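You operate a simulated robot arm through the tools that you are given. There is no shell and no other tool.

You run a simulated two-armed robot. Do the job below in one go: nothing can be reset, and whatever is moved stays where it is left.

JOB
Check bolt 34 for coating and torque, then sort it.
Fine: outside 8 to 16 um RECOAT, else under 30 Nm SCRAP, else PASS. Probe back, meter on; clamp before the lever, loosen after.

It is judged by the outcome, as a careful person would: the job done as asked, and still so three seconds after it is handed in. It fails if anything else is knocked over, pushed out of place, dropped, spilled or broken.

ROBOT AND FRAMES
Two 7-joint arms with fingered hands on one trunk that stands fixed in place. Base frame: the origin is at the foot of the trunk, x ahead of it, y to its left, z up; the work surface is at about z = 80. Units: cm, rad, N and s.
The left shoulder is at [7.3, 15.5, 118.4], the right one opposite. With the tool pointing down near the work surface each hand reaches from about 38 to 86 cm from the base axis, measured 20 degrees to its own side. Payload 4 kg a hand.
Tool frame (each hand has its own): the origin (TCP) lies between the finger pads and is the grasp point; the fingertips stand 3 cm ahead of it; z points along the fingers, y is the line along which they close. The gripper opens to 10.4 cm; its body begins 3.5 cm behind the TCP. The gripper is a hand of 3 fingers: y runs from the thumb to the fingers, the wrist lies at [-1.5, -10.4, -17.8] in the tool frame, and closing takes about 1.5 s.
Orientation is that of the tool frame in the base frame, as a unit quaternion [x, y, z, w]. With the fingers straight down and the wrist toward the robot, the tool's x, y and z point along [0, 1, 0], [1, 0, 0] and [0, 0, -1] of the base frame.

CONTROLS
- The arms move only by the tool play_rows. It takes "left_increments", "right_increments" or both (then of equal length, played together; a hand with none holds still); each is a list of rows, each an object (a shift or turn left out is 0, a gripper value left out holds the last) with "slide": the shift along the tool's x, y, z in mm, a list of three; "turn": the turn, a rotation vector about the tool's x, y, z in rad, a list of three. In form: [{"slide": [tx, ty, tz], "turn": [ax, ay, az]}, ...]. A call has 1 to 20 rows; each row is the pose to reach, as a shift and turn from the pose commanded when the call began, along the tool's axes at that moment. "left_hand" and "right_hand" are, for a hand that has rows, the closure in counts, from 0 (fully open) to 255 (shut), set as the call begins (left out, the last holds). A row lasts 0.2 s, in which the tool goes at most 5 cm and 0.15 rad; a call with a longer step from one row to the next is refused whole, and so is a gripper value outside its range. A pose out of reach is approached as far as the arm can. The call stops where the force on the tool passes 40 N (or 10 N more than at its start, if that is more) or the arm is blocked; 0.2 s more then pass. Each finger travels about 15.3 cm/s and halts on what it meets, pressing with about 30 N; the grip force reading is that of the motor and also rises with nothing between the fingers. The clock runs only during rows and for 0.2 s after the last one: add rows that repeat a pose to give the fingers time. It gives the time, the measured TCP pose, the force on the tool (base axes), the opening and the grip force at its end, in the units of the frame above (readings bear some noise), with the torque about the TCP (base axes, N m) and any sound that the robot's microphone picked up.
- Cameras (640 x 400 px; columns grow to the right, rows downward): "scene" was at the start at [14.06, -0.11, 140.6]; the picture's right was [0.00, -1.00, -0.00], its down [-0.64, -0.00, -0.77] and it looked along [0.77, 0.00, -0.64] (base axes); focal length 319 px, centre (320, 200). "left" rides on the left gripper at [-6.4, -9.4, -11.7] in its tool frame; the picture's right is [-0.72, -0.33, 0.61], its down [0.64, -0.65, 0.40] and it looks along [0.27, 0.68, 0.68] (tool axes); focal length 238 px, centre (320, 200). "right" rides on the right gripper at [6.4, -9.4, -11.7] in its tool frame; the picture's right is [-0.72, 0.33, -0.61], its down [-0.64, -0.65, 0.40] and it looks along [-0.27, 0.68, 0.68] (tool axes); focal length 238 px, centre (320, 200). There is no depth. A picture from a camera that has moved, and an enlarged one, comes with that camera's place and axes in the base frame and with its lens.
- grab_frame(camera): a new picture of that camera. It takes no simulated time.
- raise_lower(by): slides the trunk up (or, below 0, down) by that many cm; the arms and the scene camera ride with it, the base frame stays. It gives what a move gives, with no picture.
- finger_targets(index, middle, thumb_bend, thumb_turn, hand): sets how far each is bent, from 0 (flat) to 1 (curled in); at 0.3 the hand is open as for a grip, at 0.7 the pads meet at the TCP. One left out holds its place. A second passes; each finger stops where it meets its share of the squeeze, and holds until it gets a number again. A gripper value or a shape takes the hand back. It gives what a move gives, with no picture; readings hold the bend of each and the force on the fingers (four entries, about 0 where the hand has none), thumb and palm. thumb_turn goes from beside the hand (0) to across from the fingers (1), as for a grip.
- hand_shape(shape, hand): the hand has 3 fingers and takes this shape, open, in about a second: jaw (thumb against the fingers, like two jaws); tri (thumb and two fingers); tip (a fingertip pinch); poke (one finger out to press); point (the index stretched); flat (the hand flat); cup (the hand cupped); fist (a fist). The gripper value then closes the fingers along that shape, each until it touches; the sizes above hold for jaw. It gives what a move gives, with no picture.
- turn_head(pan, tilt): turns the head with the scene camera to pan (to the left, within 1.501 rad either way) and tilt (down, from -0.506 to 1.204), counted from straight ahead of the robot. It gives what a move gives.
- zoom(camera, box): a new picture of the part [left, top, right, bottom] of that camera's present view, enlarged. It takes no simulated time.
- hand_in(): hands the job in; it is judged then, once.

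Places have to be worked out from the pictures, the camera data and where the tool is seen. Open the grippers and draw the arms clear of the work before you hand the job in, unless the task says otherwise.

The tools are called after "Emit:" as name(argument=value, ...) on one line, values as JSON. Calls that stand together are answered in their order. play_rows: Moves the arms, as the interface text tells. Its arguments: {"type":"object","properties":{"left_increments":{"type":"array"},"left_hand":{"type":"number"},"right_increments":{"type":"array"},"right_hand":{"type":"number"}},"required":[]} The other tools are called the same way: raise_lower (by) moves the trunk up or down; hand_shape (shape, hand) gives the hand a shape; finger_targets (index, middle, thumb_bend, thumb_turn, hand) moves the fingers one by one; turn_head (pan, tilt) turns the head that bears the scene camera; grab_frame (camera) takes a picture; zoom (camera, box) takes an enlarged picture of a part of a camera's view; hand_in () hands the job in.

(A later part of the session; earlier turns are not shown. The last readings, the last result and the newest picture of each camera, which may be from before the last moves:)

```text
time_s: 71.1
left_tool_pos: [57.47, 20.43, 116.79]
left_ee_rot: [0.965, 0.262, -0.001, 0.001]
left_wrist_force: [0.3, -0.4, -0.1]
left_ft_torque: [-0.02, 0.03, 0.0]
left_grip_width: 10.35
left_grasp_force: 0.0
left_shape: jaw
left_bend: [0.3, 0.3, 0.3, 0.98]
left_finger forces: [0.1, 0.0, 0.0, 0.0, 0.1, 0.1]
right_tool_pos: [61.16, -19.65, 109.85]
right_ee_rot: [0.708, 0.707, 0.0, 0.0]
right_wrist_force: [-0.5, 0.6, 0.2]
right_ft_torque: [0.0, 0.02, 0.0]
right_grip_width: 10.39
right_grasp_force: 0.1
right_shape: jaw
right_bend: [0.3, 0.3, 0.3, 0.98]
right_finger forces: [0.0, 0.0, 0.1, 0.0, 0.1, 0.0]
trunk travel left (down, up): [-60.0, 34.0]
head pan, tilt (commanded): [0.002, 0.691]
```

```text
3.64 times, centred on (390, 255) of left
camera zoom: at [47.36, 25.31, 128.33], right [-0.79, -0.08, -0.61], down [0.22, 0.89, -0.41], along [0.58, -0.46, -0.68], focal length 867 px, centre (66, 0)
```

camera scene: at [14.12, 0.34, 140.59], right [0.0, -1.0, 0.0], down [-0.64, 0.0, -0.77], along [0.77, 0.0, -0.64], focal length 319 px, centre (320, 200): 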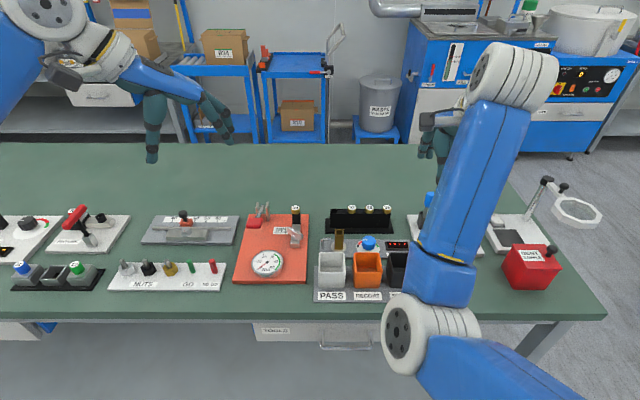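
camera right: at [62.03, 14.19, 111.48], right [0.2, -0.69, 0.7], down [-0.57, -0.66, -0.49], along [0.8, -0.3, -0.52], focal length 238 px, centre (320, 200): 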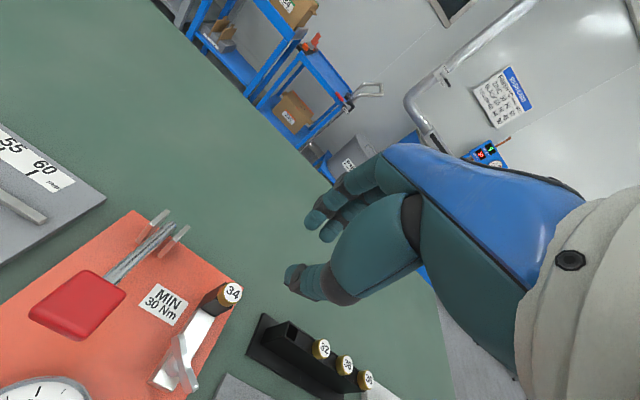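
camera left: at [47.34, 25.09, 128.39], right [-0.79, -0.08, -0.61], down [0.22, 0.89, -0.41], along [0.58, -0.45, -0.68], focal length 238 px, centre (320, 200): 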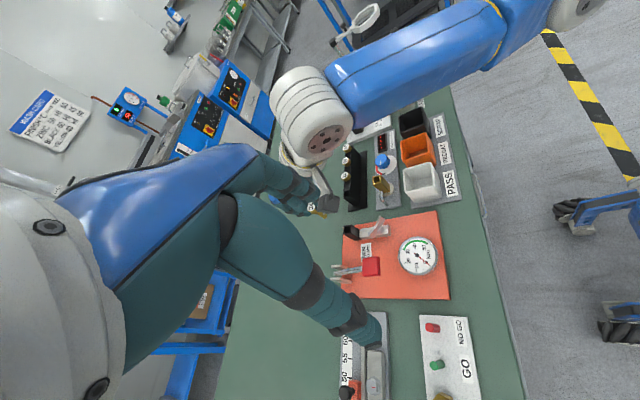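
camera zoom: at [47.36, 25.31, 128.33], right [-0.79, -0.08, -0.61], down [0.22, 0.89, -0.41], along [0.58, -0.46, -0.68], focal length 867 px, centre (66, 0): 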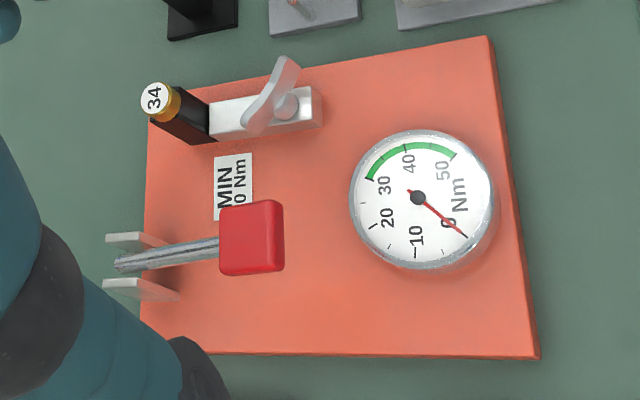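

The torque board is clear: bolt 34 in its socket, clamp wing near (67.9, 6.3), red lever handle near (71, 16.6), dial at 0. I'll bring the left hand above the clamp wing, yawed so its closing line is across the wing, to inspect it.

Emit:
play_rows(left_increments=[{"slide": [2, 25, 20], "turn": [0, 0, -0.07]}, {"slide": [5, 55, 50], "turn": [0, 0, -0.14]}, {"slide": [8, 85, 80], "turn": [0, 0, -0.21]}, {"slide": [11, 115, 110], "turn": [0, 0, -0.28]}, {"slide": [15, 145, 140], "turn": [0, 0, -0.35]}, {"slide": [18.9, 173, 165], "turn": [0, 0, -0.41]}, {"slide": [18.9, 173, 165], "turn": [0, 0, -0.41]}, {"slide": [18.9, 173, 165], "turn": [0, 0, -0.41]}])

Emit:
grab_frame(camera="left")

Emit:
zoom(camera="left", box=[280, 180, 440, 320])

Emit:
zoom(camera="scene", box=[245, 150, 325, 260])

```text
time_s: 72.9
left_tool_pos: [67.91, 6.33, 100.27]
left_ee_rot: [0.892, 0.453, 0.0, 0.0]
left_wrist_force: [0.4, 0.2, 0.8]
left_ft_torque: [-0.01, 0.01, 0.01]
left_grip_width: 10.39
left_grasp_force: 0.0
left_shape: jaw
left_bend: [0.3, 0.3, 0.3, 0.98]
left_finger forces: [0.1, 0.0, 0.1, 0.1, 0.0, 0.0]
right_tool_pos: [61.09, -19.78, 109.89]
right_ee_rot: [0.707, 0.708, -0.001, 0.0]
right_wrist_force: [-0.2, -0.6, -0.5]
right_ft_torque: [0.03, -0.02, 0.0]
right_grip_width: 10.36
right_grasp_force: 0.1
right_shape: jaw
right_bend: [0.3, 0.3, 0.3, 0.98]
right_finger forces: [0.0, 0.0, 0.0, 0.0, 0.0, 0.0]
trunk travel left (down, up): [-60.0, 34.0]
head pan, tilt (commanded): [0.002, 0.691]
```

```text
taken
camera left: at [56.58, 6.63, 111.78], right [-0.69, -0.39, -0.61], down [-0.15, 0.9, -0.41], along [0.71, -0.19, -0.68], focal length 238 px, centre (320, 200)
```

left: 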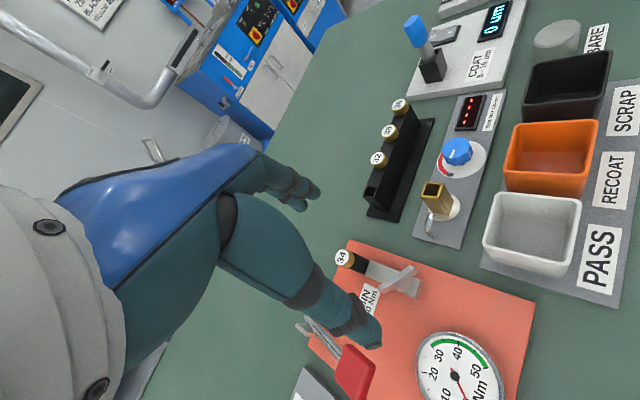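

```text
2.86 times, centred on (360, 250) of left
camera zoom: at [56.58, 6.63, 111.78], right [-0.69, -0.39, -0.61], down [-0.15, 0.9, -0.41], along [0.71, -0.19, -0.68], focal length 681 px, centre (206, 57)
```

zoom: 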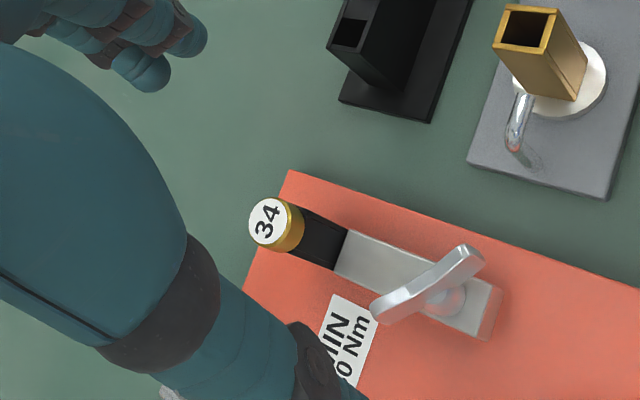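

```text
3.64 times, centred on (285, 205) of scene
camera zoom: at [14.11, 0.06, 140.6], right [0.0, -1.0, 0.0], down [-0.64, 0.0, -0.77], along [0.77, 0.0, -0.64], focal length 1161 px, centre (447, 182)
```

zoom: 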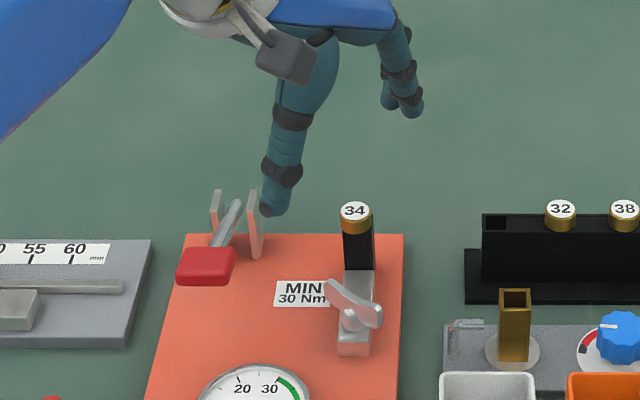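

Zooming tightly on the clamp wing and lever from this closer viewpoint.

Emit:
zoom(camera="left", box=[345, 230, 425, 300])

Emit:
zoom(camera="scene", box=[285, 200, 325, 250])

Emit:
zoom(camera="left", box=[290, 300, 400, 400])

Emit:
zoom(camera="scene", box=[235, 190, 290, 240])

Emit:
grab_frame(camera="right")

```text
5.71 times, centred on (385, 265) of left
camera zoom: at [56.58, 6.63, 111.78], right [-0.69, -0.39, -0.61], down [-0.15, 0.9, -0.41], along [0.71, -0.19, -0.68], focal length 1362 px, centre (-51, -171)
```

zoom: 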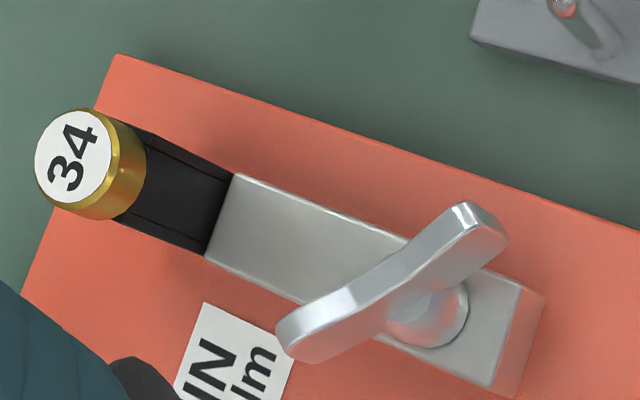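

```text
8.00 times, centred on (305, 225) of scene
camera zoom: at [14.11, 0.06, 140.6], right [0.0, -1.0, 0.0], down [-0.64, 0.0, -0.77], along [0.77, 0.0, -0.64], focal length 2555 px, centre (440, 0)
```

zoom: 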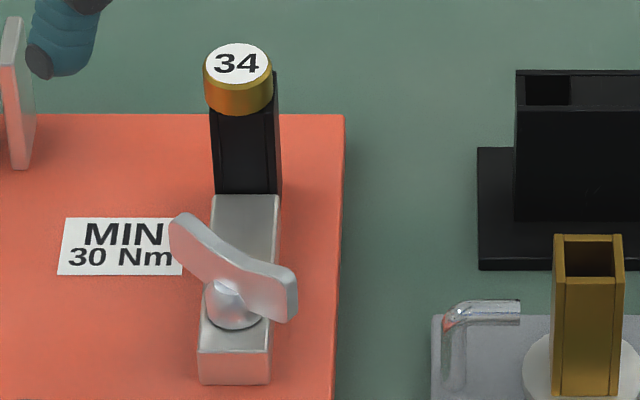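

```text
4.00 times, centred on (345, 350) of left
camera zoom: at [56.58, 6.63, 111.78], right [-0.69, -0.39, -0.61], down [-0.15, 0.9, -0.41], along [0.71, -0.19, -0.68], focal length 953 px, centre (220, -400)
```

zoom: 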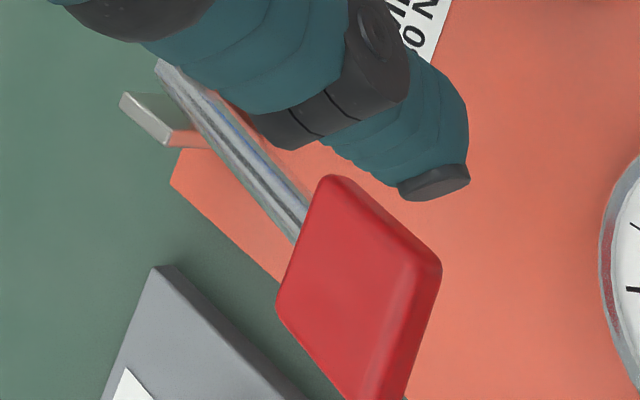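

```text
8.00 times, centred on (262, 215) of scene
camera zoom: at [14.11, 0.06, 140.6], right [0.0, -1.0, 0.0], down [-0.64, 0.0, -0.77], along [0.77, 0.0, -0.64], focal length 2555 px, centre (780, 80)
```

zoom: 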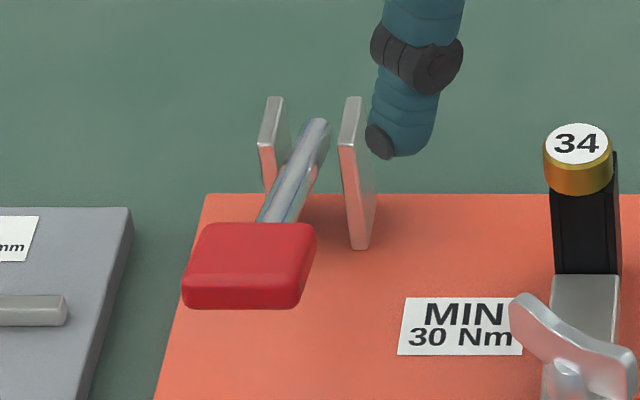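

```text
taken
camera right: at [51.82, -13.37, 121.67], right [0.33, -0.72, 0.61], down [-0.65, -0.64, -0.4], along [0.68, -0.27, -0.68], focal length 238 px, centre (320, 200)
```

right: 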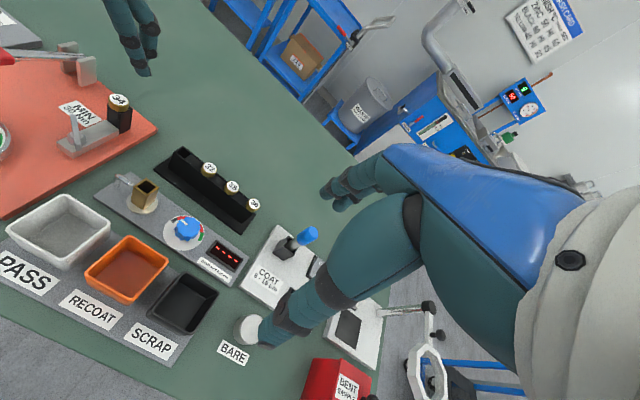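

The wing is a vertical plate ~4 cm long centred about (67.65, 6.3, 86.5), running 55° from the x-axis. I'll lower the left hand over it with a ~4 cm opening, stopping above to check alignment.

Emit:
play_rows(left_increments=[{"slide": [-1.8, -1.9, 20]}, {"slide": [-1.8, -1.9, 45]}, {"slide": [-1.8, -1.9, 70]}, {"slide": [-1.8, -1.9, 85]}, {"slide": [-1.8, -1.9, 85]}], left_hand=155)

Emit:
zoom(camera="left", box=[250, 170, 410, 310])

Emit:
zoom(camera="scene", box=[255, 170, 335, 260])

Emit:
zoom(camera="right", box=[20, 30, 160, 180])

```text
time_s: 74.1
left_tool_pos: [67.53, 6.21, 91.68]
left_ee_rot: [0.892, 0.453, 0.001, 0.0]
left_wrist_force: [-0.7, 0.6, -0.9]
left_ft_torque: [0.01, -0.02, 0.02]
left_grip_width: 4.1
left_grasp_force: 0.1
left_shape: jaw
left_bend: [0.74, 0.49, 0.72, 1.0]
left_finger forces: [0.0, 0.0, 0.1, 0.0, 0.1, 0.0]
right_tool_pos: [61.25, -19.93, 109.91]
right_ee_rot: [0.708, 0.707, 0.001, 0.0]
right_wrist_force: [-0.5, 0.0, 0.5]
right_ft_torque: [-0.03, -0.05, -0.01]
right_grip_width: 10.39
right_grasp_force: 0.0
right_shape: jaw
right_bend: [0.3, 0.3, 0.3, 0.98]
right_finger forces: [0.0, 0.0, 0.1, 0.0, 0.0, 0.0]
trunk travel left (down, up): [-60.0, 34.0]
head pan, tilt (commanded): [0.002, 0.691]
```

```text
2.86 times, centred on (330, 240) of left
camera zoom: at [56.28, 6.53, 103.32], right [-0.69, -0.39, -0.61], down [-0.15, 0.9, -0.4], along [0.71, -0.19, -0.68], focal length 681 px, centre (291, 86)
```

zoom: 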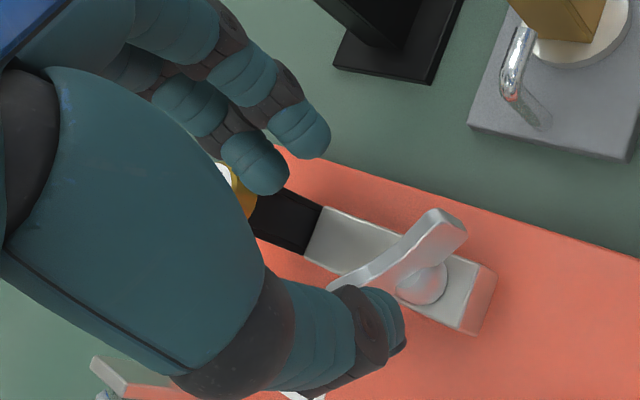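

```text
4.44 times, centred on (295, 215) of scene
camera zoom: at [14.12, -0.01, 140.59], right [0.0, -1.0, 0.0], down [-0.64, 0.0, -0.77], along [0.77, 0.0, -0.64], focal length 1419 px, centre (431, 133)
```

zoom: 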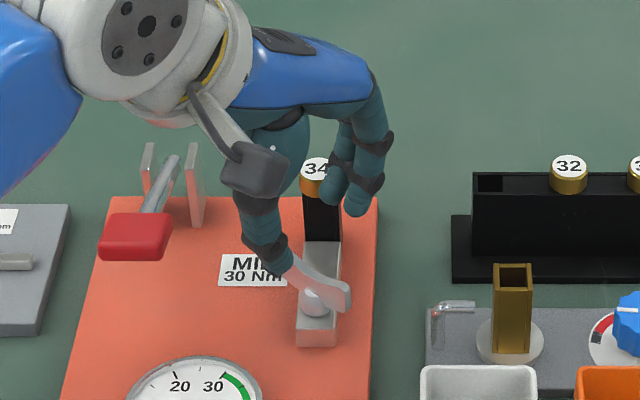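

```text
2.67 times, centred on (90, 105) of right
camera zoom: at [51.84, -13.43, 121.66], right [0.33, -0.72, 0.61], down [-0.65, -0.64, -0.4], along [0.68, -0.27, -0.68], focal length 636 px, centre (933, 453)
```

zoom: 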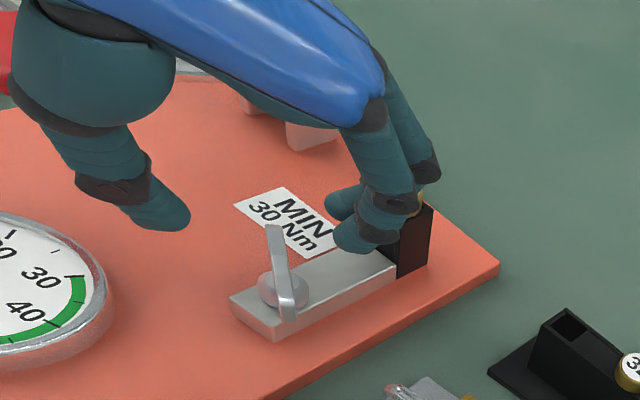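

The hand straddles the wing squarely (fingers on the bolt side but clear of the bolt head). Lowering 3 cm so the tips flank the plate.

Emit:
play_rows(left_increments=[{"slide": [0, 0, 10]}, {"slide": [0, 0, 20]}, {"slide": [0, 0, 28]}, {"slide": [0, 0, 28]}])

Emit:
zoom(camera="left", box=[250, 170, 410, 310])

Emit:
zoom(camera="right", box=[40, 60, 140, 160])

Emit:
zoom(camera="scene", box=[255, 180, 335, 260])

```text
time_s: 75.1
left_tool_pos: [67.64, 6.21, 88.95]
left_ee_rot: [0.891, 0.453, 0.0, -0.001]
left_wrist_force: [1.6, -0.2, 0.7]
left_ft_torque: [-0.01, 0.01, 0.0]
left_grip_width: 4.12
left_grasp_force: 0.1
left_shape: jaw
left_bend: [0.74, 0.49, 0.72, 1.0]
left_finger forces: [0.0, 0.1, 0.1, 0.0, 0.0, 0.1]
right_tool_pos: [61.21, -19.95, 109.84]
right_ee_rot: [0.707, 0.707, 0.0, 0.0]
right_wrist_force: [-0.3, -0.6, 0.5]
right_ft_torque: [0.02, -0.02, 0.02]
right_grip_width: 10.37
right_grasp_force: 0.0
right_shape: jaw
right_bend: [0.3, 0.3, 0.3, 0.98]
right_finger forces: [0.0, 0.1, 0.0, 0.0, 0.0, 0.0]
trunk travel left (down, up): [-60.0, 34.0]
head pan, tilt (commanded): [0.002, 0.691]
```

```text
2.86 times, centred on (330, 240) of left
camera zoom: at [56.35, 6.5, 100.56], right [-0.69, -0.39, -0.61], down [-0.15, 0.9, -0.4], along [0.71, -0.19, -0.68], focal length 681 px, centre (291, 86)
```

zoom: 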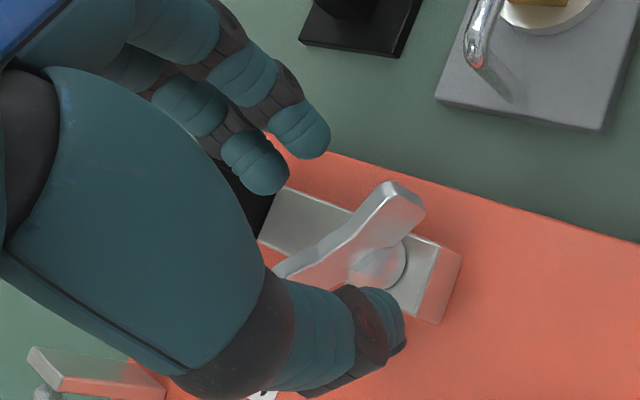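

```text
4.00 times, centred on (90, 110) of right
camera zoom: at [51.84, -13.44, 121.66], right [0.33, -0.72, 0.61], down [-0.65, -0.64, -0.4], along [0.68, -0.27, -0.68], focal length 953 px, centre (1240, 560)
```

zoom: 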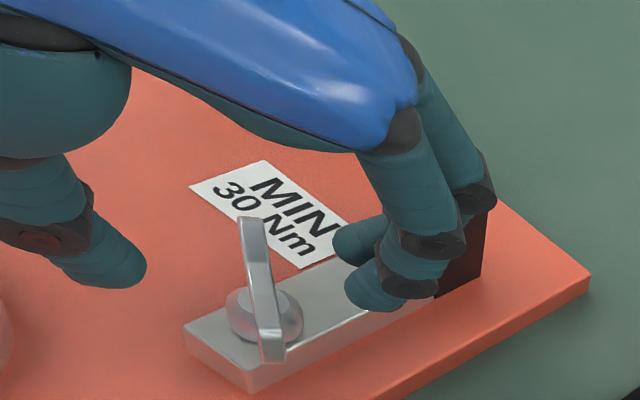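

```text
5.00 times, centred on (295, 220) of scene
camera zoom: at [14.13, -0.02, 140.59], right [0.0, -1.0, 0.0], down [-0.64, 0.0, -0.77], along [0.77, 0.0, -0.64], focal length 1597 px, centre (445, 100)
```

zoom: 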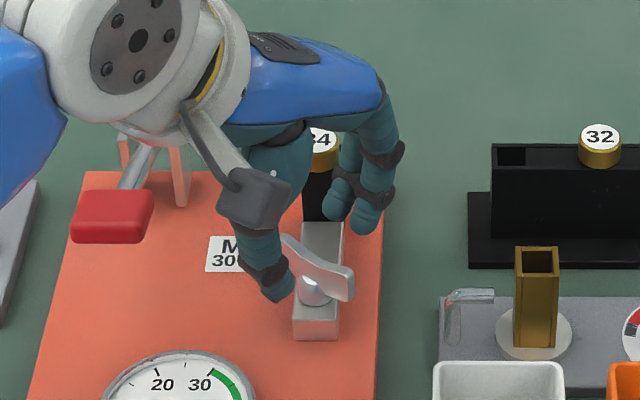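

My z estimates from the head/hand pair run ~0.8 cm high, so the plate is really near z 85.6. Lowering 1 cm more so the tips span the plate, then closing.

Emit:
play_rows(left_increments=[{"slide": [1.5, 1, 3]}, {"slide": [2, 1, 6]}, {"slide": [2, 1, 10]}, {"slide": [2, 1, 10]}])

Emit:
zoom(camera="left", box=[270, 180, 390, 290])

Emit:
zoom(camera="right", box=[40, 60, 140, 160])

```text
time_s: 76.1
left_tool_pos: [68.0, 6.3, 88.06]
left_ee_rot: [0.891, 0.454, 0.001, 0.0]
left_wrist_force: [-0.2, 0.4, -0.5]
left_ft_torque: [-0.01, -0.02, 0.04]
left_grip_width: 4.1
left_grasp_force: 0.1
left_shape: jaw
left_bend: [0.74, 0.49, 0.72, 1.0]
left_finger forces: [0.0, 0.0, 0.0, 0.0, 0.0, 0.0]
right_tool_pos: [61.3, -19.87, 109.89]
right_ee_rot: [0.707, 0.707, 0.0, 0.001]
right_wrist_force: [0.1, -0.5, 0.3]
right_ft_torque: [0.0, 0.0, 0.0]
right_grip_width: 10.37
right_grasp_force: 0.0
right_shape: jaw
right_bend: [0.3, 0.3, 0.3, 0.98]
right_finger forces: [0.1, 0.1, 0.0, 0.0, 0.0, 0.0]
trunk travel left (down, up): [-60.0, 34.0]
head pan, tilt (commanded): [0.002, 0.691]
```

```text
3.64 times, centred on (330, 235) of left
camera zoom: at [56.6, 6.57, 99.56], right [-0.69, -0.39, -0.61], down [-0.15, 0.9, -0.4], along [0.71, -0.19, -0.68], focal length 867 px, centre (284, 73)
```

zoom: 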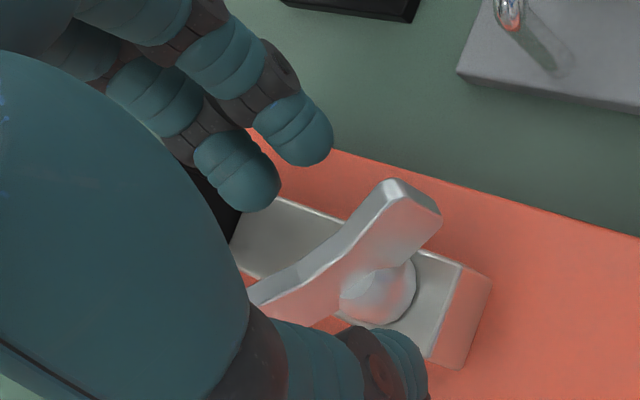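

```text
4.00 times, centred on (90, 110) of right
camera zoom: at [51.85, -13.43, 121.65], right [0.33, -0.72, 0.61], down [-0.65, -0.64, -0.4], along [0.68, -0.27, -0.68], focal length 953 px, centre (1240, 560)
```

zoom: 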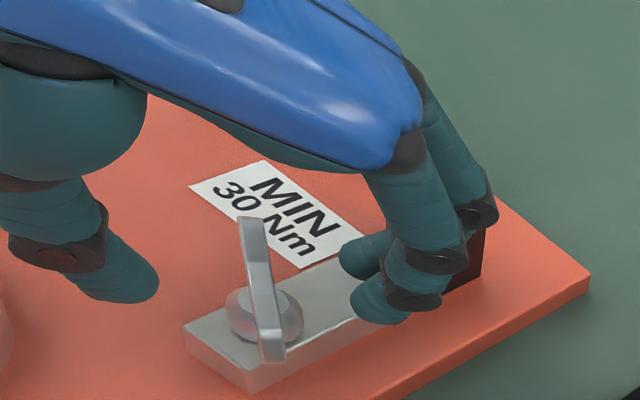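

The plate sits centred between fingers and thumb. Closing the left hand on it.

Emit:
play_rows(left_increments=[{"slide": [0, 0, 0]}, {"slide": [0, 0, 0]}, {"slide": [0, 0, 0]}, {"slide": [0, 0, 0]}, {"slide": [0, 0, 0]}, {"slide": [0, 0, 0]}], left_hand=255)

Emit:
zoom(camera="left", box=[270, 180, 390, 290])

Emit:
zoom(camera="right", box=[40, 60, 140, 160])

Emit:
zoom(camera="scene", box=[255, 180, 335, 260])

```text
time_s: 77.5
left_tool_pos: [67.94, 6.2, 87.94]
left_ee_rot: [0.891, 0.453, 0.001, 0.0]
left_wrist_force: [1.3, -0.5, -0.6]
left_ft_torque: [-0.07, -0.04, 0.03]
left_grip_width: 0.02
left_grasp_force: 30.0
left_shape: jaw
left_bend: [0.7, 0.69, 0.7, 1.0]
left_finger forces: [17.9, 9.8, 0.0, 0.0, 26.5, 0.1]
right_tool_pos: [61.28, -20.0, 109.9]
right_ee_rot: [0.707, 0.707, 0.0, 0.0]
right_wrist_force: [0.0, 0.3, 0.3]
right_ft_torque: [-0.04, 0.01, -0.01]
right_grip_width: 10.38
right_grasp_force: 0.0
right_shape: jaw
right_bend: [0.3, 0.3, 0.3, 0.98]
right_finger forces: [0.0, 0.0, 0.0, 0.0, 0.1, 0.0]
trunk travel left (down, up): [-60.0, 34.0]
head pan, tilt (commanded): [0.002, 0.691]
```

```text
3.64 times, centred on (330, 235) of left
camera zoom: at [56.61, 6.55, 99.53], right [-0.69, -0.39, -0.61], down [-0.15, 0.9, -0.4], along [0.71, -0.19, -0.68], focal length 867 px, centre (284, 73)
```

zoom: 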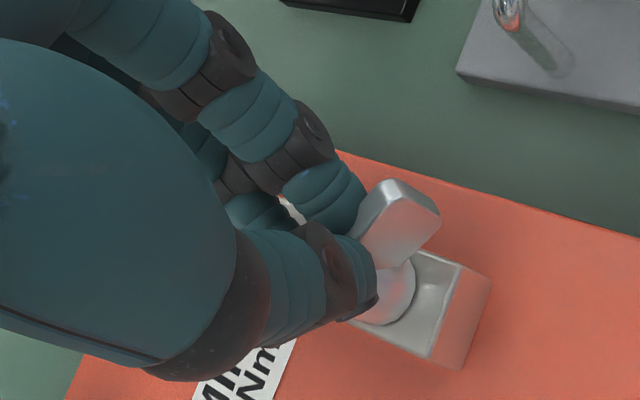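

```text
4.00 times, centred on (90, 110) of right
camera zoom: at [51.87, -13.47, 121.64], right [0.33, -0.72, 0.61], down [-0.65, -0.64, -0.4], along [0.68, -0.27, -0.68], focal length 953 px, centre (1240, 560)
```

zoom: 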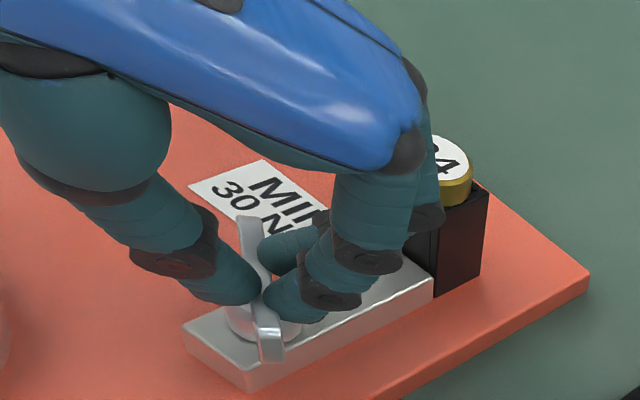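

```text
5.00 times, centred on (295, 220) of scene
camera zoom: at [14.18, -0.05, 140.59], right [0.0, -1.0, 0.0], down [-0.64, 0.0, -0.77], along [0.77, 0.0, -0.64], focal length 1597 px, centre (445, 100)
```

zoom: 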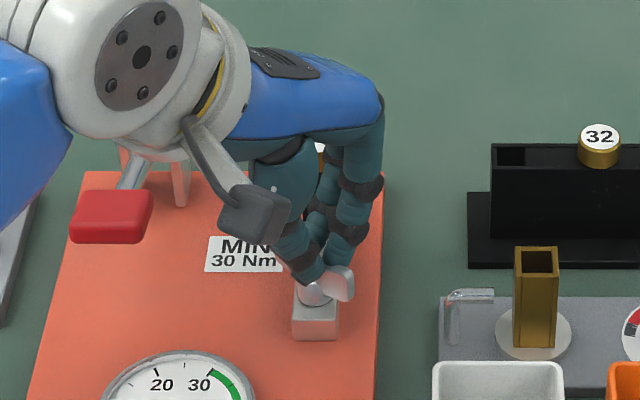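

The wing is gripped by all three fingers. I'll try turning it clockwise (tightening) by 0.3 rad and read the torque.

Emit:
play_rows(left_increments=[{"turn": [0, 0, 0.07]}, {"turn": [0, 0, 0.14]}, {"turn": [0, 0, 0.21]}, {"turn": [0, 0, 0.28]}, {"turn": [0, 0, 0.28]}])

Emit:
zoom(camera="left", box=[270, 180, 390, 290])

Emit:
zoom(camera="right", box=[40, 60, 140, 160])

```text
time_s: 78.7
left_tool_pos: [68.05, 6.25, 87.97]
left_ee_rot: [0.946, 0.324, 0.001, 0.001]
left_wrist_force: [-2.4, 0.7, -2.4]
left_ft_torque: [0.0, 0.06, 0.06]
left_grip_width: 0.01
left_grasp_force: 30.2
left_shape: jaw
left_bend: [0.69, 0.69, 0.7, 1.0]
left_finger forces: [18.4, 8.6, 0.1, 0.1, 28.6, 0.0]
right_tool_pos: [61.17, -19.81, 109.98]
right_ee_rot: [0.708, 0.706, 0.0, 0.0]
right_wrist_force: [-0.4, 0.7, 0.4]
right_ft_torque: [0.01, 0.02, 0.02]
right_grip_width: 10.4
right_grasp_force: 0.1
right_shape: jaw
right_bend: [0.3, 0.3, 0.3, 0.98]
right_finger forces: [0.0, 0.1, 0.0, 0.1, 0.0, 0.0]
trunk travel left (down, up): [-60.0, 34.0]
head pan, tilt (commanded): [0.002, 0.691]
```

```text
3.64 times, centred on (330, 235) of left
camera zoom: at [57.16, 9.74, 99.53], right [-0.77, -0.18, -0.61], down [0.11, 0.91, -0.4], along [0.63, -0.38, -0.68], focal length 867 px, centre (284, 73)
```

zoom: 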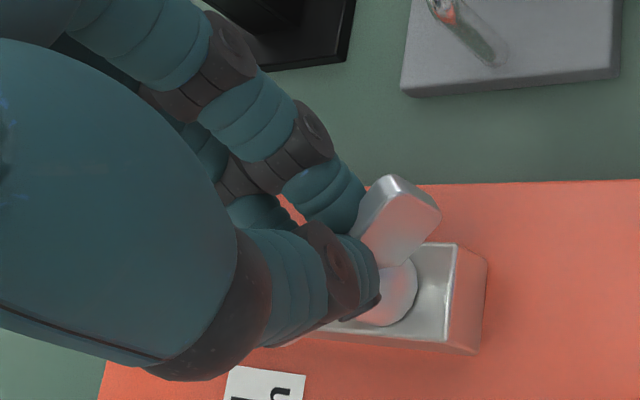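

```text
4.00 times, centred on (90, 110) of right
camera zoom: at [51.85, -13.4, 121.65], right [0.33, -0.72, 0.61], down [-0.65, -0.64, -0.4], along [0.68, -0.27, -0.68], focal length 953 px, centre (1240, 560)
```

zoom: 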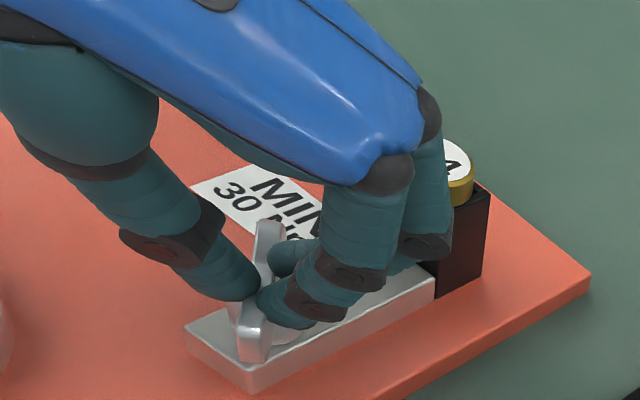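

The wing turned with the hand, low torque, so clockwise is free. Continuing clockwise another 0.4 rad.

Emit:
play_rows(left_increments=[{"turn": [0, 0, 0.1]}, {"turn": [0, 0, 0.2]}, {"turn": [0, 0, 0.3]}, {"turn": [0, 0, 0.4]}, {"turn": [0, 0, 0.4]}])

Emit:
zoom(camera="left", box=[270, 180, 390, 290])

Emit:
zoom(camera="right", box=[40, 60, 140, 160])

```text
time_s: 79.9
left_tool_pos: [67.87, 6.37, 87.89]
left_ee_rot: [0.992, 0.13, 0.0, 0.001]
left_wrist_force: [-5.0, 3.8, -3.7]
left_ft_torque: [0.05, 0.15, 0.02]
left_grip_width: 0.05
left_grasp_force: 29.8
left_shape: jaw
left_bend: [0.69, 0.7, 0.7, 1.0]
left_finger forces: [18.5, 6.9, 0.0, 0.1, 30.5, 0.0]
right_tool_pos: [61.25, -19.75, 109.85]
right_ee_rot: [0.707, 0.707, 0.0, 0.001]
right_wrist_force: [1.2, -0.8, -0.2]
right_ft_torque: [-0.02, 0.01, -0.04]
right_grip_width: 10.39
right_grasp_force: 0.1
right_shape: jaw
right_bend: [0.3, 0.3, 0.3, 0.98]
right_finger forces: [0.1, 0.0, 0.1, 0.0, 0.0, 0.0]
trunk travel left (down, up): [-60.0, 34.0]
head pan, tilt (commanded): [0.002, 0.691]
```

```text
3.64 times, centred on (330, 235) of left
camera zoom: at [59.45, 13.76, 99.53], right [-0.78, 0.13, -0.61], down [0.45, 0.79, -0.41], along [0.43, -0.59, -0.68], focal length 867 px, centre (284, 73)
```

zoom: 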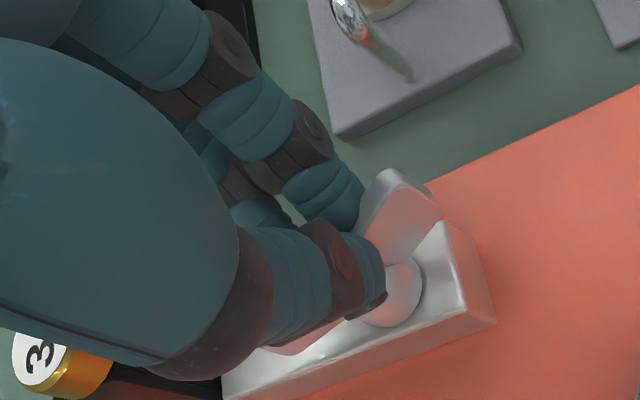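

```text
4.00 times, centred on (90, 110) of right
camera zoom: at [51.83, -13.3, 121.67], right [0.33, -0.72, 0.61], down [-0.65, -0.64, -0.4], along [0.68, -0.27, -0.68], focal length 953 px, centre (1240, 560)
```

zoom: 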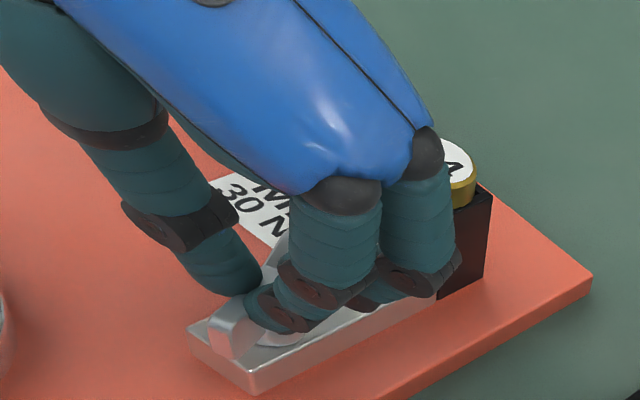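

Still turning with modest force. Continuing another 0.25 rad clockwise, watching the force for the end stop.

Emit:
play_rows(left_increments=[{"turn": [0, 0, 0.08]}, {"turn": [0, 0, 0.16]}, {"turn": [0, 0, 0.25]}, {"turn": [0, 0, 0.25]}])

Emit:
zoom(camera="left", box=[250, 180, 390, 310])

Emit:
zoom(camera="right", box=[40, 60, 140, 160])

```text
time_s: 80.9
left_tool_pos: [68.02, 6.43, 87.88]
left_ee_rot: [1.0, 0.005, -0.001, 0.002]
left_wrist_force: [-5.2, 5.4, -4.0]
left_ft_torque: [0.08, 0.16, 0.05]
left_grip_width: 0.01
left_grasp_force: 30.3
left_shape: jaw
left_bend: [0.69, 0.7, 0.7, 1.0]
left_finger forces: [18.8, 6.0, 0.0, 0.0, 30.5, 0.1]
right_tool_pos: [61.19, -19.77, 109.97]
right_ee_rot: [0.707, 0.708, 0.0, 0.001]
right_wrist_force: [-0.5, -0.2, -0.5]
right_ft_torque: [0.0, -0.01, -0.01]
right_grip_width: 10.4
right_grasp_force: 0.2
right_shape: jaw
right_bend: [0.3, 0.3, 0.3, 0.98]
right_finger forces: [0.1, 0.0, 0.0, 0.0, 0.0, 0.1]
trunk travel left (down, up): [-60.0, 34.0]
head pan, tilt (commanded): [0.002, 0.691]
```

```text
3.08 times, centred on (320, 245) of left
camera zoom: at [61.58, 15.68, 99.52], right [-0.72, 0.32, -0.61], down [0.63, 0.66, -0.41], along [0.28, -0.68, -0.68], focal length 733 px, centre (320, 62)
```

zoom: 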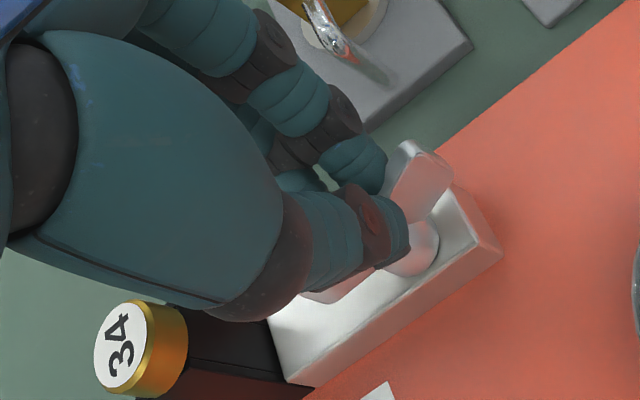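

```text
4.00 times, centred on (90, 110) of right
camera zoom: at [51.83, -13.27, 121.68], right [0.33, -0.72, 0.61], down [-0.65, -0.64, -0.4], along [0.68, -0.27, -0.68], focal length 953 px, centre (1240, 560)
```

zoom: 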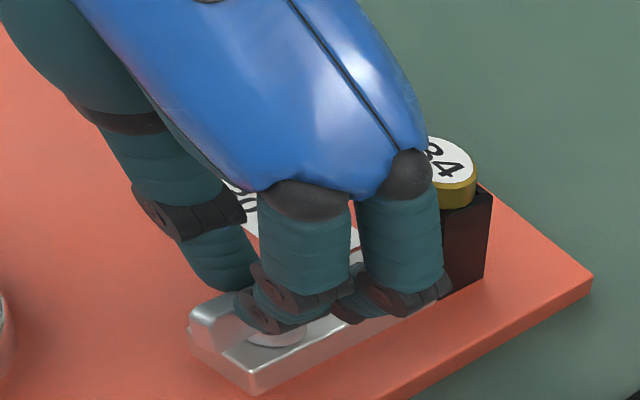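

The wing is now in line with the bar (53° turned) and still no hard stop. Continuing another 0.3 rad carefully.

Emit:
play_rows(left_increments=[{"turn": [0, 0, 0.08]}, {"turn": [0, 0, 0.16]}, {"turn": [0, 0, 0.24]}, {"turn": [0, 0, 0.3]}, {"turn": [0, 0, 0.3]}])

Emit:
zoom(camera="left", box=[250, 180, 390, 310])

Emit:
zoom(camera="right", box=[40, 60, 140, 160])

Emit:
zoom(camera="scene", box=[235, 150, 335, 280])

```text
time_s: 82.1
left_tool_pos: [67.63, 6.4, 87.88]
left_ee_rot: [0.99, -0.144, 0.002, 0.001]
left_wrist_force: [18.4, 4.5, 0.6]
left_ft_torque: [0.15, -0.34, 0.05]
left_grip_width: 0.0
left_grasp_force: 29.9
left_shape: jaw
left_bend: [0.7, 0.7, 0.7, 1.0]
left_finger forces: [18.6, 7.1, 0.1, 0.0, 33.7, 0.0]
left hand out of reach, approached as far as the arm can: row 4, 5
right_tool_pos: [61.55, -19.83, 109.88]
right_ee_rot: [0.708, 0.707, -0.001, -0.001]
right_wrist_force: [0.4, 0.7, 0.3]
right_ft_torque: [0.0, -0.01, -0.02]
right_grip_width: 10.38
right_grasp_force: 0.1
right_shape: jaw
right_bend: [0.3, 0.3, 0.3, 0.98]
right_finger forces: [0.0, 0.0, 0.0, 0.0, 0.1, 0.0]
trunk travel left (down, up): [-60.0, 34.0]
head pan, tilt (commanded): [0.002, 0.691]
```

```text
3.08 times, centred on (320, 245) of left
camera zoom: at [64.33, 17.21, 99.48], right [-0.59, 0.52, -0.62], down [0.8, 0.44, -0.4], along [0.06, -0.73, -0.68], focal length 733 px, centre (320, 62)
```

zoom: 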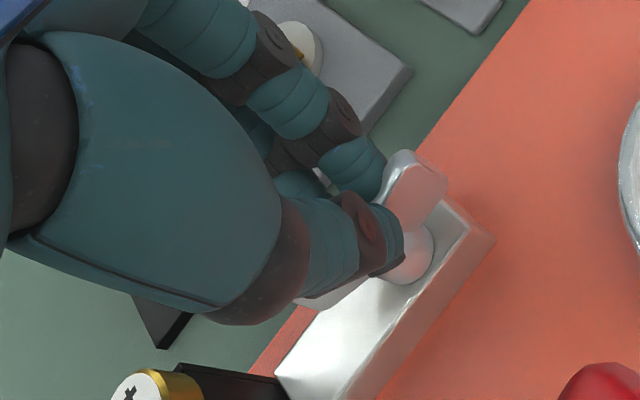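

```text
4.00 times, centred on (90, 110) of right
camera zoom: at [52.11, -13.42, 121.56], right [0.33, -0.72, 0.61], down [-0.65, -0.64, -0.4], along [0.68, -0.27, -0.68], focal length 953 px, centre (1240, 560)
```

zoom: 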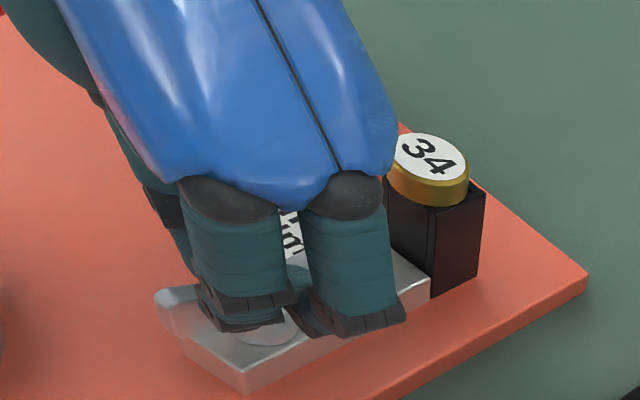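

```text
3.08 times, centred on (285, 215) of scene
camera zoom: at [14.59, 0.01, 140.55], right [0.0, -1.0, 0.0], down [-0.64, 0.0, -0.77], along [0.77, 0.0, -0.64], focal length 983 px, centre (428, 154)
```

zoom: 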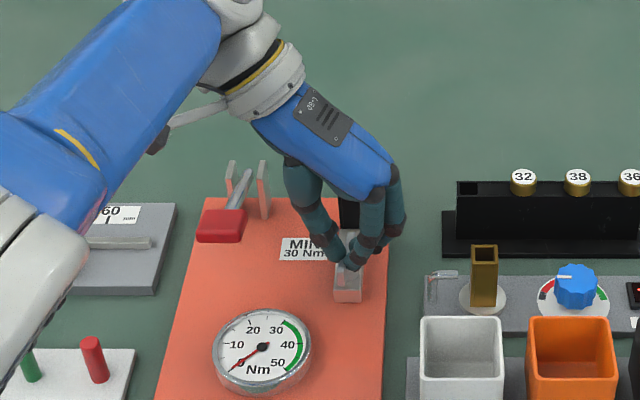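

The left wrist reached its limit after ~70° of turn; the wing still had no hard stop. I'll open, rise, and move the left hand out so the right hand can continue the clockwise turn.

Emit:
play_rows(left_increments=[{"turn": [0, 0, -0.08]}, {"turn": [0, 0, -0.08]}, {"turn": [0, 0, -0.08]}, {"turn": [0, 0, -0.08]}], left_hand=155)

Emit:
zoom(camera="right", box=[40, 60, 140, 160])

Emit:
zoom(camera="left", box=[250, 180, 390, 310])

```text
time_s: 83.1
left_tool_pos: [67.18, 6.45, 88.04]
left_ee_rot: [0.995, -0.103, 0.0, 0.0]
left_wrist_force: [-0.7, 0.5, 0.3]
left_ft_torque: [-0.01, -0.01, 0.0]
left_grip_width: 4.0
left_grasp_force: 0.0
left_shape: jaw
left_bend: [0.74, 0.49, 0.73, 1.0]
left_finger forces: [0.0, 0.1, 0.1, 0.1, 0.0, 0.0]
right_tool_pos: [61.26, -19.87, 109.75]
right_ee_rot: [0.707, 0.707, 0.0, 0.0]
right_wrist_force: [-0.5, -0.1, 0.3]
right_ft_torque: [0.0, 0.01, 0.0]
right_grip_width: 10.38
right_grasp_force: 0.0
right_shape: jaw
right_bend: [0.3, 0.3, 0.3, 0.98]
right_finger forces: [0.0, 0.1, 0.1, 0.0, 0.0, 0.0]
trunk travel left (down, up): [-60.0, 34.0]
head pan, tilt (commanded): [0.002, 0.691]
```

```text
4.00 times, centred on (90, 110) of right
camera zoom: at [51.81, -13.45, 121.68], right [0.33, -0.72, 0.61], down [-0.65, -0.64, -0.4], along [0.68, -0.27, -0.68], focal length 953 px, centre (1240, 560)
```

zoom: 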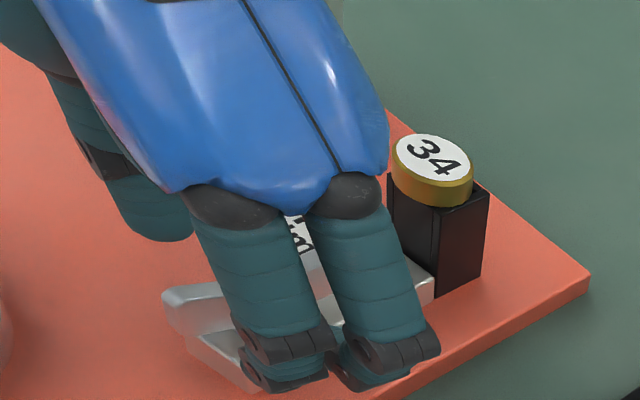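

```text
3.08 times, centred on (320, 245) of left
camera zoom: at [62.97, 16.87, 99.59], right [-0.64, 0.47, -0.61], down [0.76, 0.5, -0.4], along [0.12, -0.73, -0.68], focal length 733 px, centre (320, 62)
```

zoom: 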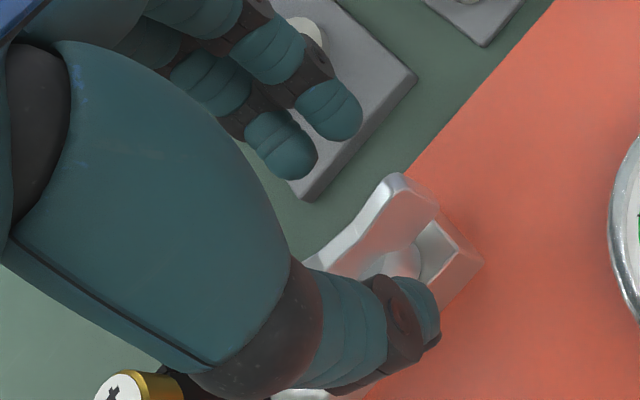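

Raising the left hand straight up off the wing.

Emit:
play_rows(left_increments=[{"turn": [0, 0, 0], "slide": [0, 0, -20]}, {"slide": [0, 0, -50]}, {"slide": [0, 0, -80]}, {"slide": [0, 0, -110]}, {"slide": [0, 0, -130]}, {"slide": [0, 0, -130]}])

Emit:
zoom(camera="right", box=[20, 50, 160, 170])

Emit:
zoom(camera="scene", box=[265, 190, 335, 260])

Emit:
zoom(camera="left", box=[270, 200, 420, 330])

```text
time_s: 84.5
left_tool_pos: [67.12, 6.41, 101.07]
left_ee_rot: [0.994, -0.105, 0.001, 0.0]
left_wrist_force: [-0.4, 0.3, 0.0]
left_ft_torque: [-0.02, 0.0, 0.01]
left_grip_width: 4.01
left_grasp_force: 0.0
left_shape: jaw
left_bend: [0.74, 0.49, 0.73, 1.0]
left_finger forces: [0.0, 0.0, 0.0, 0.0, 0.0, 0.0]
right_tool_pos: [61.17, -19.92, 109.92]
right_ee_rot: [0.707, 0.707, 0.0, 0.001]
right_wrist_force: [0.4, -0.1, 0.0]
right_ft_torque: [0.01, 0.0, -0.01]
right_grip_width: 10.37
right_grasp_force: 0.0
right_shape: jaw
right_bend: [0.3, 0.3, 0.3, 0.98]
right_finger forces: [0.1, 0.0, 0.0, 0.0, 0.0, 0.1]
trunk travel left (down, up): [-60.0, 34.0]
head pan, tilt (commanded): [0.002, 0.691]
```

```text
3.33 times, centred on (90, 110) of right
camera zoom: at [51.87, -13.46, 121.64], right [0.33, -0.72, 0.61], down [-0.65, -0.64, -0.4], along [0.68, -0.27, -0.68], focal length 794 px, centre (1087, 500)
```

zoom: 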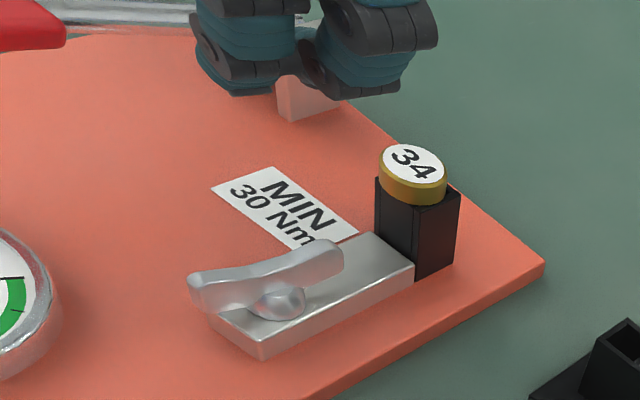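

```text
5.71 times, centred on (300, 225) of scene
camera zoom: at [14.18, -0.05, 140.59], right [0.0, -1.0, 0.0], down [-0.64, 0.0, -0.77], along [0.77, 0.0, -0.64], focal length 1825 px, centre (434, 57)
```

zoom: 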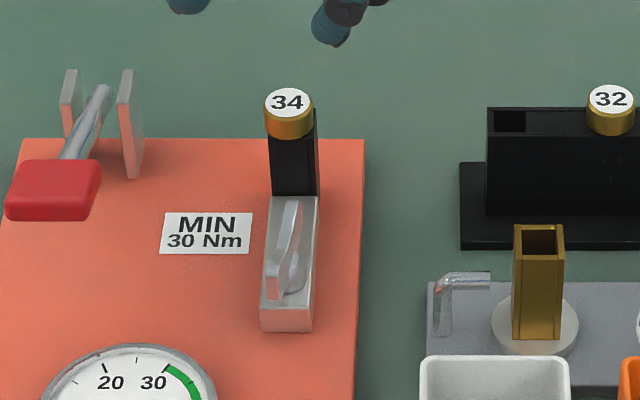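

```text
3.08 times, centred on (345, 265) of left
camera zoom: at [62.91, 16.94, 112.66], right [-0.64, 0.47, -0.61], down [0.76, 0.51, -0.4], along [0.12, -0.72, -0.68], focal length 733 px, centre (243, 0)
```

zoom: 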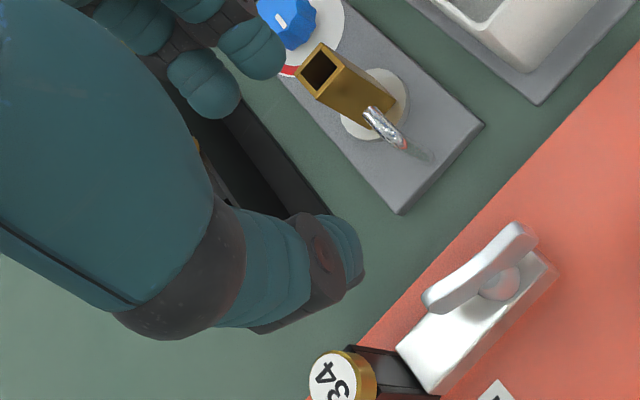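

The wing has turned about 70° clockwise and holds its position. I'll withdraw the left hand to the left, then approach with the right hand to continue turning until a stop is felt.

Emit:
play_rows(left_increments=[{"slide": [-10, -10, -25], "turn": [0, 0, -0.1]}, {"slide": [-30, -25, -45], "turn": [0, 0, -0.22]}, {"slide": [-55, -50, -65], "turn": [0, 0, -0.34]}, {"slide": [-80, -75, -85], "turn": [0, 0, -0.46]}, {"slide": [-105, -97, -100], "turn": [0, 0, -0.58]}, {"slide": [-127, -116, -110], "turn": [0, 0, -0.7]}, {"slide": [-127, -116, -110], "turn": [0, 0, -0.7]}], left_hand=0)

Emit:
grab_frame(camera="scene")

Emit:
zoom(camera="left", box=[330, 180, 480, 310])

Emit:
zoom(camera="right", box=[20, 50, 160, 170])

```text
time_s: 86.1
left_tool_pos: [57.01, 20.68, 111.97]
left_ee_rot: [0.97, 0.243, 0.0, 0.0]
left_wrist_force: [0.0, 0.0, 0.4]
left_ft_torque: [-0.01, -0.01, -0.04]
left_grip_width: 10.38
left_grasp_force: 0.1
left_shape: jaw
left_bend: [0.3, 0.3, 0.3, 0.98]
left_finger forces: [0.0, 0.0, 0.0, 0.1, 0.1, 0.0]
right_tool_pos: [61.13, -19.97, 109.9]
right_ee_rot: [0.707, 0.707, 0.0, 0.0]
right_wrist_force: [0.5, -0.4, -0.8]
right_ft_torque: [0.02, -0.01, -0.02]
right_grip_width: 10.36
right_grasp_force: 0.1
right_shape: jaw
right_bend: [0.3, 0.3, 0.3, 0.98]
right_finger forces: [0.1, 0.0, 0.1, 0.1, 0.0, 0.0]
trunk travel left (down, up): [-60.0, 34.0]
head pan, tilt (commanded): [0.002, 0.691]
```

```text
taken
camera scene: at [14.15, 0.08, 140.59], right [0.0, -1.0, 0.0], down [-0.64, 0.0, -0.77], along [0.77, 0.0, -0.64], focal length 319 px, centre (320, 200)
```

scene: 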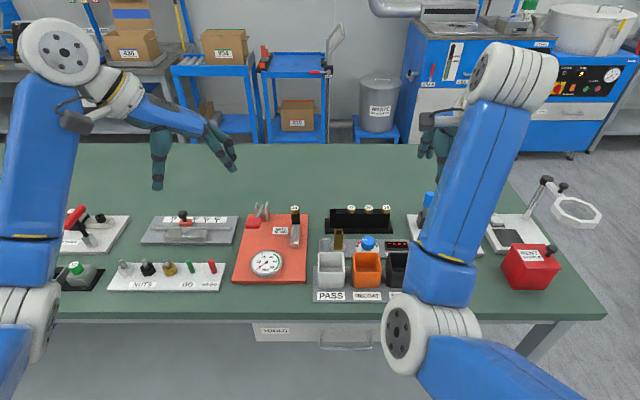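

```text
3.08 times, centred on (405, 245) of left
camera zoom: at [46.99, 25.88, 123.54], right [-0.79, -0.05, -0.61], down [0.26, 0.88, -0.41], along [0.56, -0.48, -0.68], focal length 733 px, centre (58, 62)
```

zoom: 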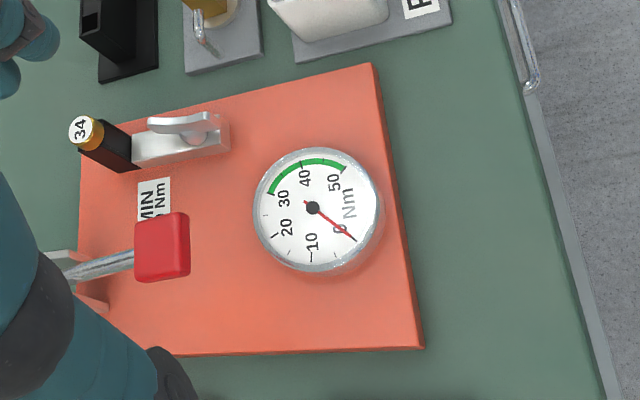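

```text
3.33 times, centred on (90, 110) of right
camera zoom: at [51.9, -13.37, 121.63], right [0.33, -0.72, 0.61], down [-0.65, -0.64, -0.4], along [0.68, -0.27, -0.68], focal length 794 px, centre (1087, 500)
```

zoom: 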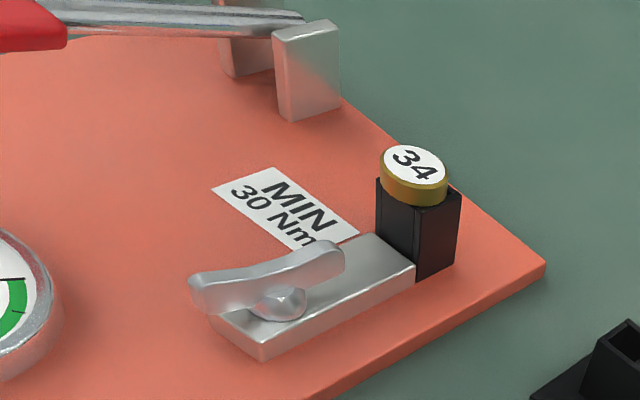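

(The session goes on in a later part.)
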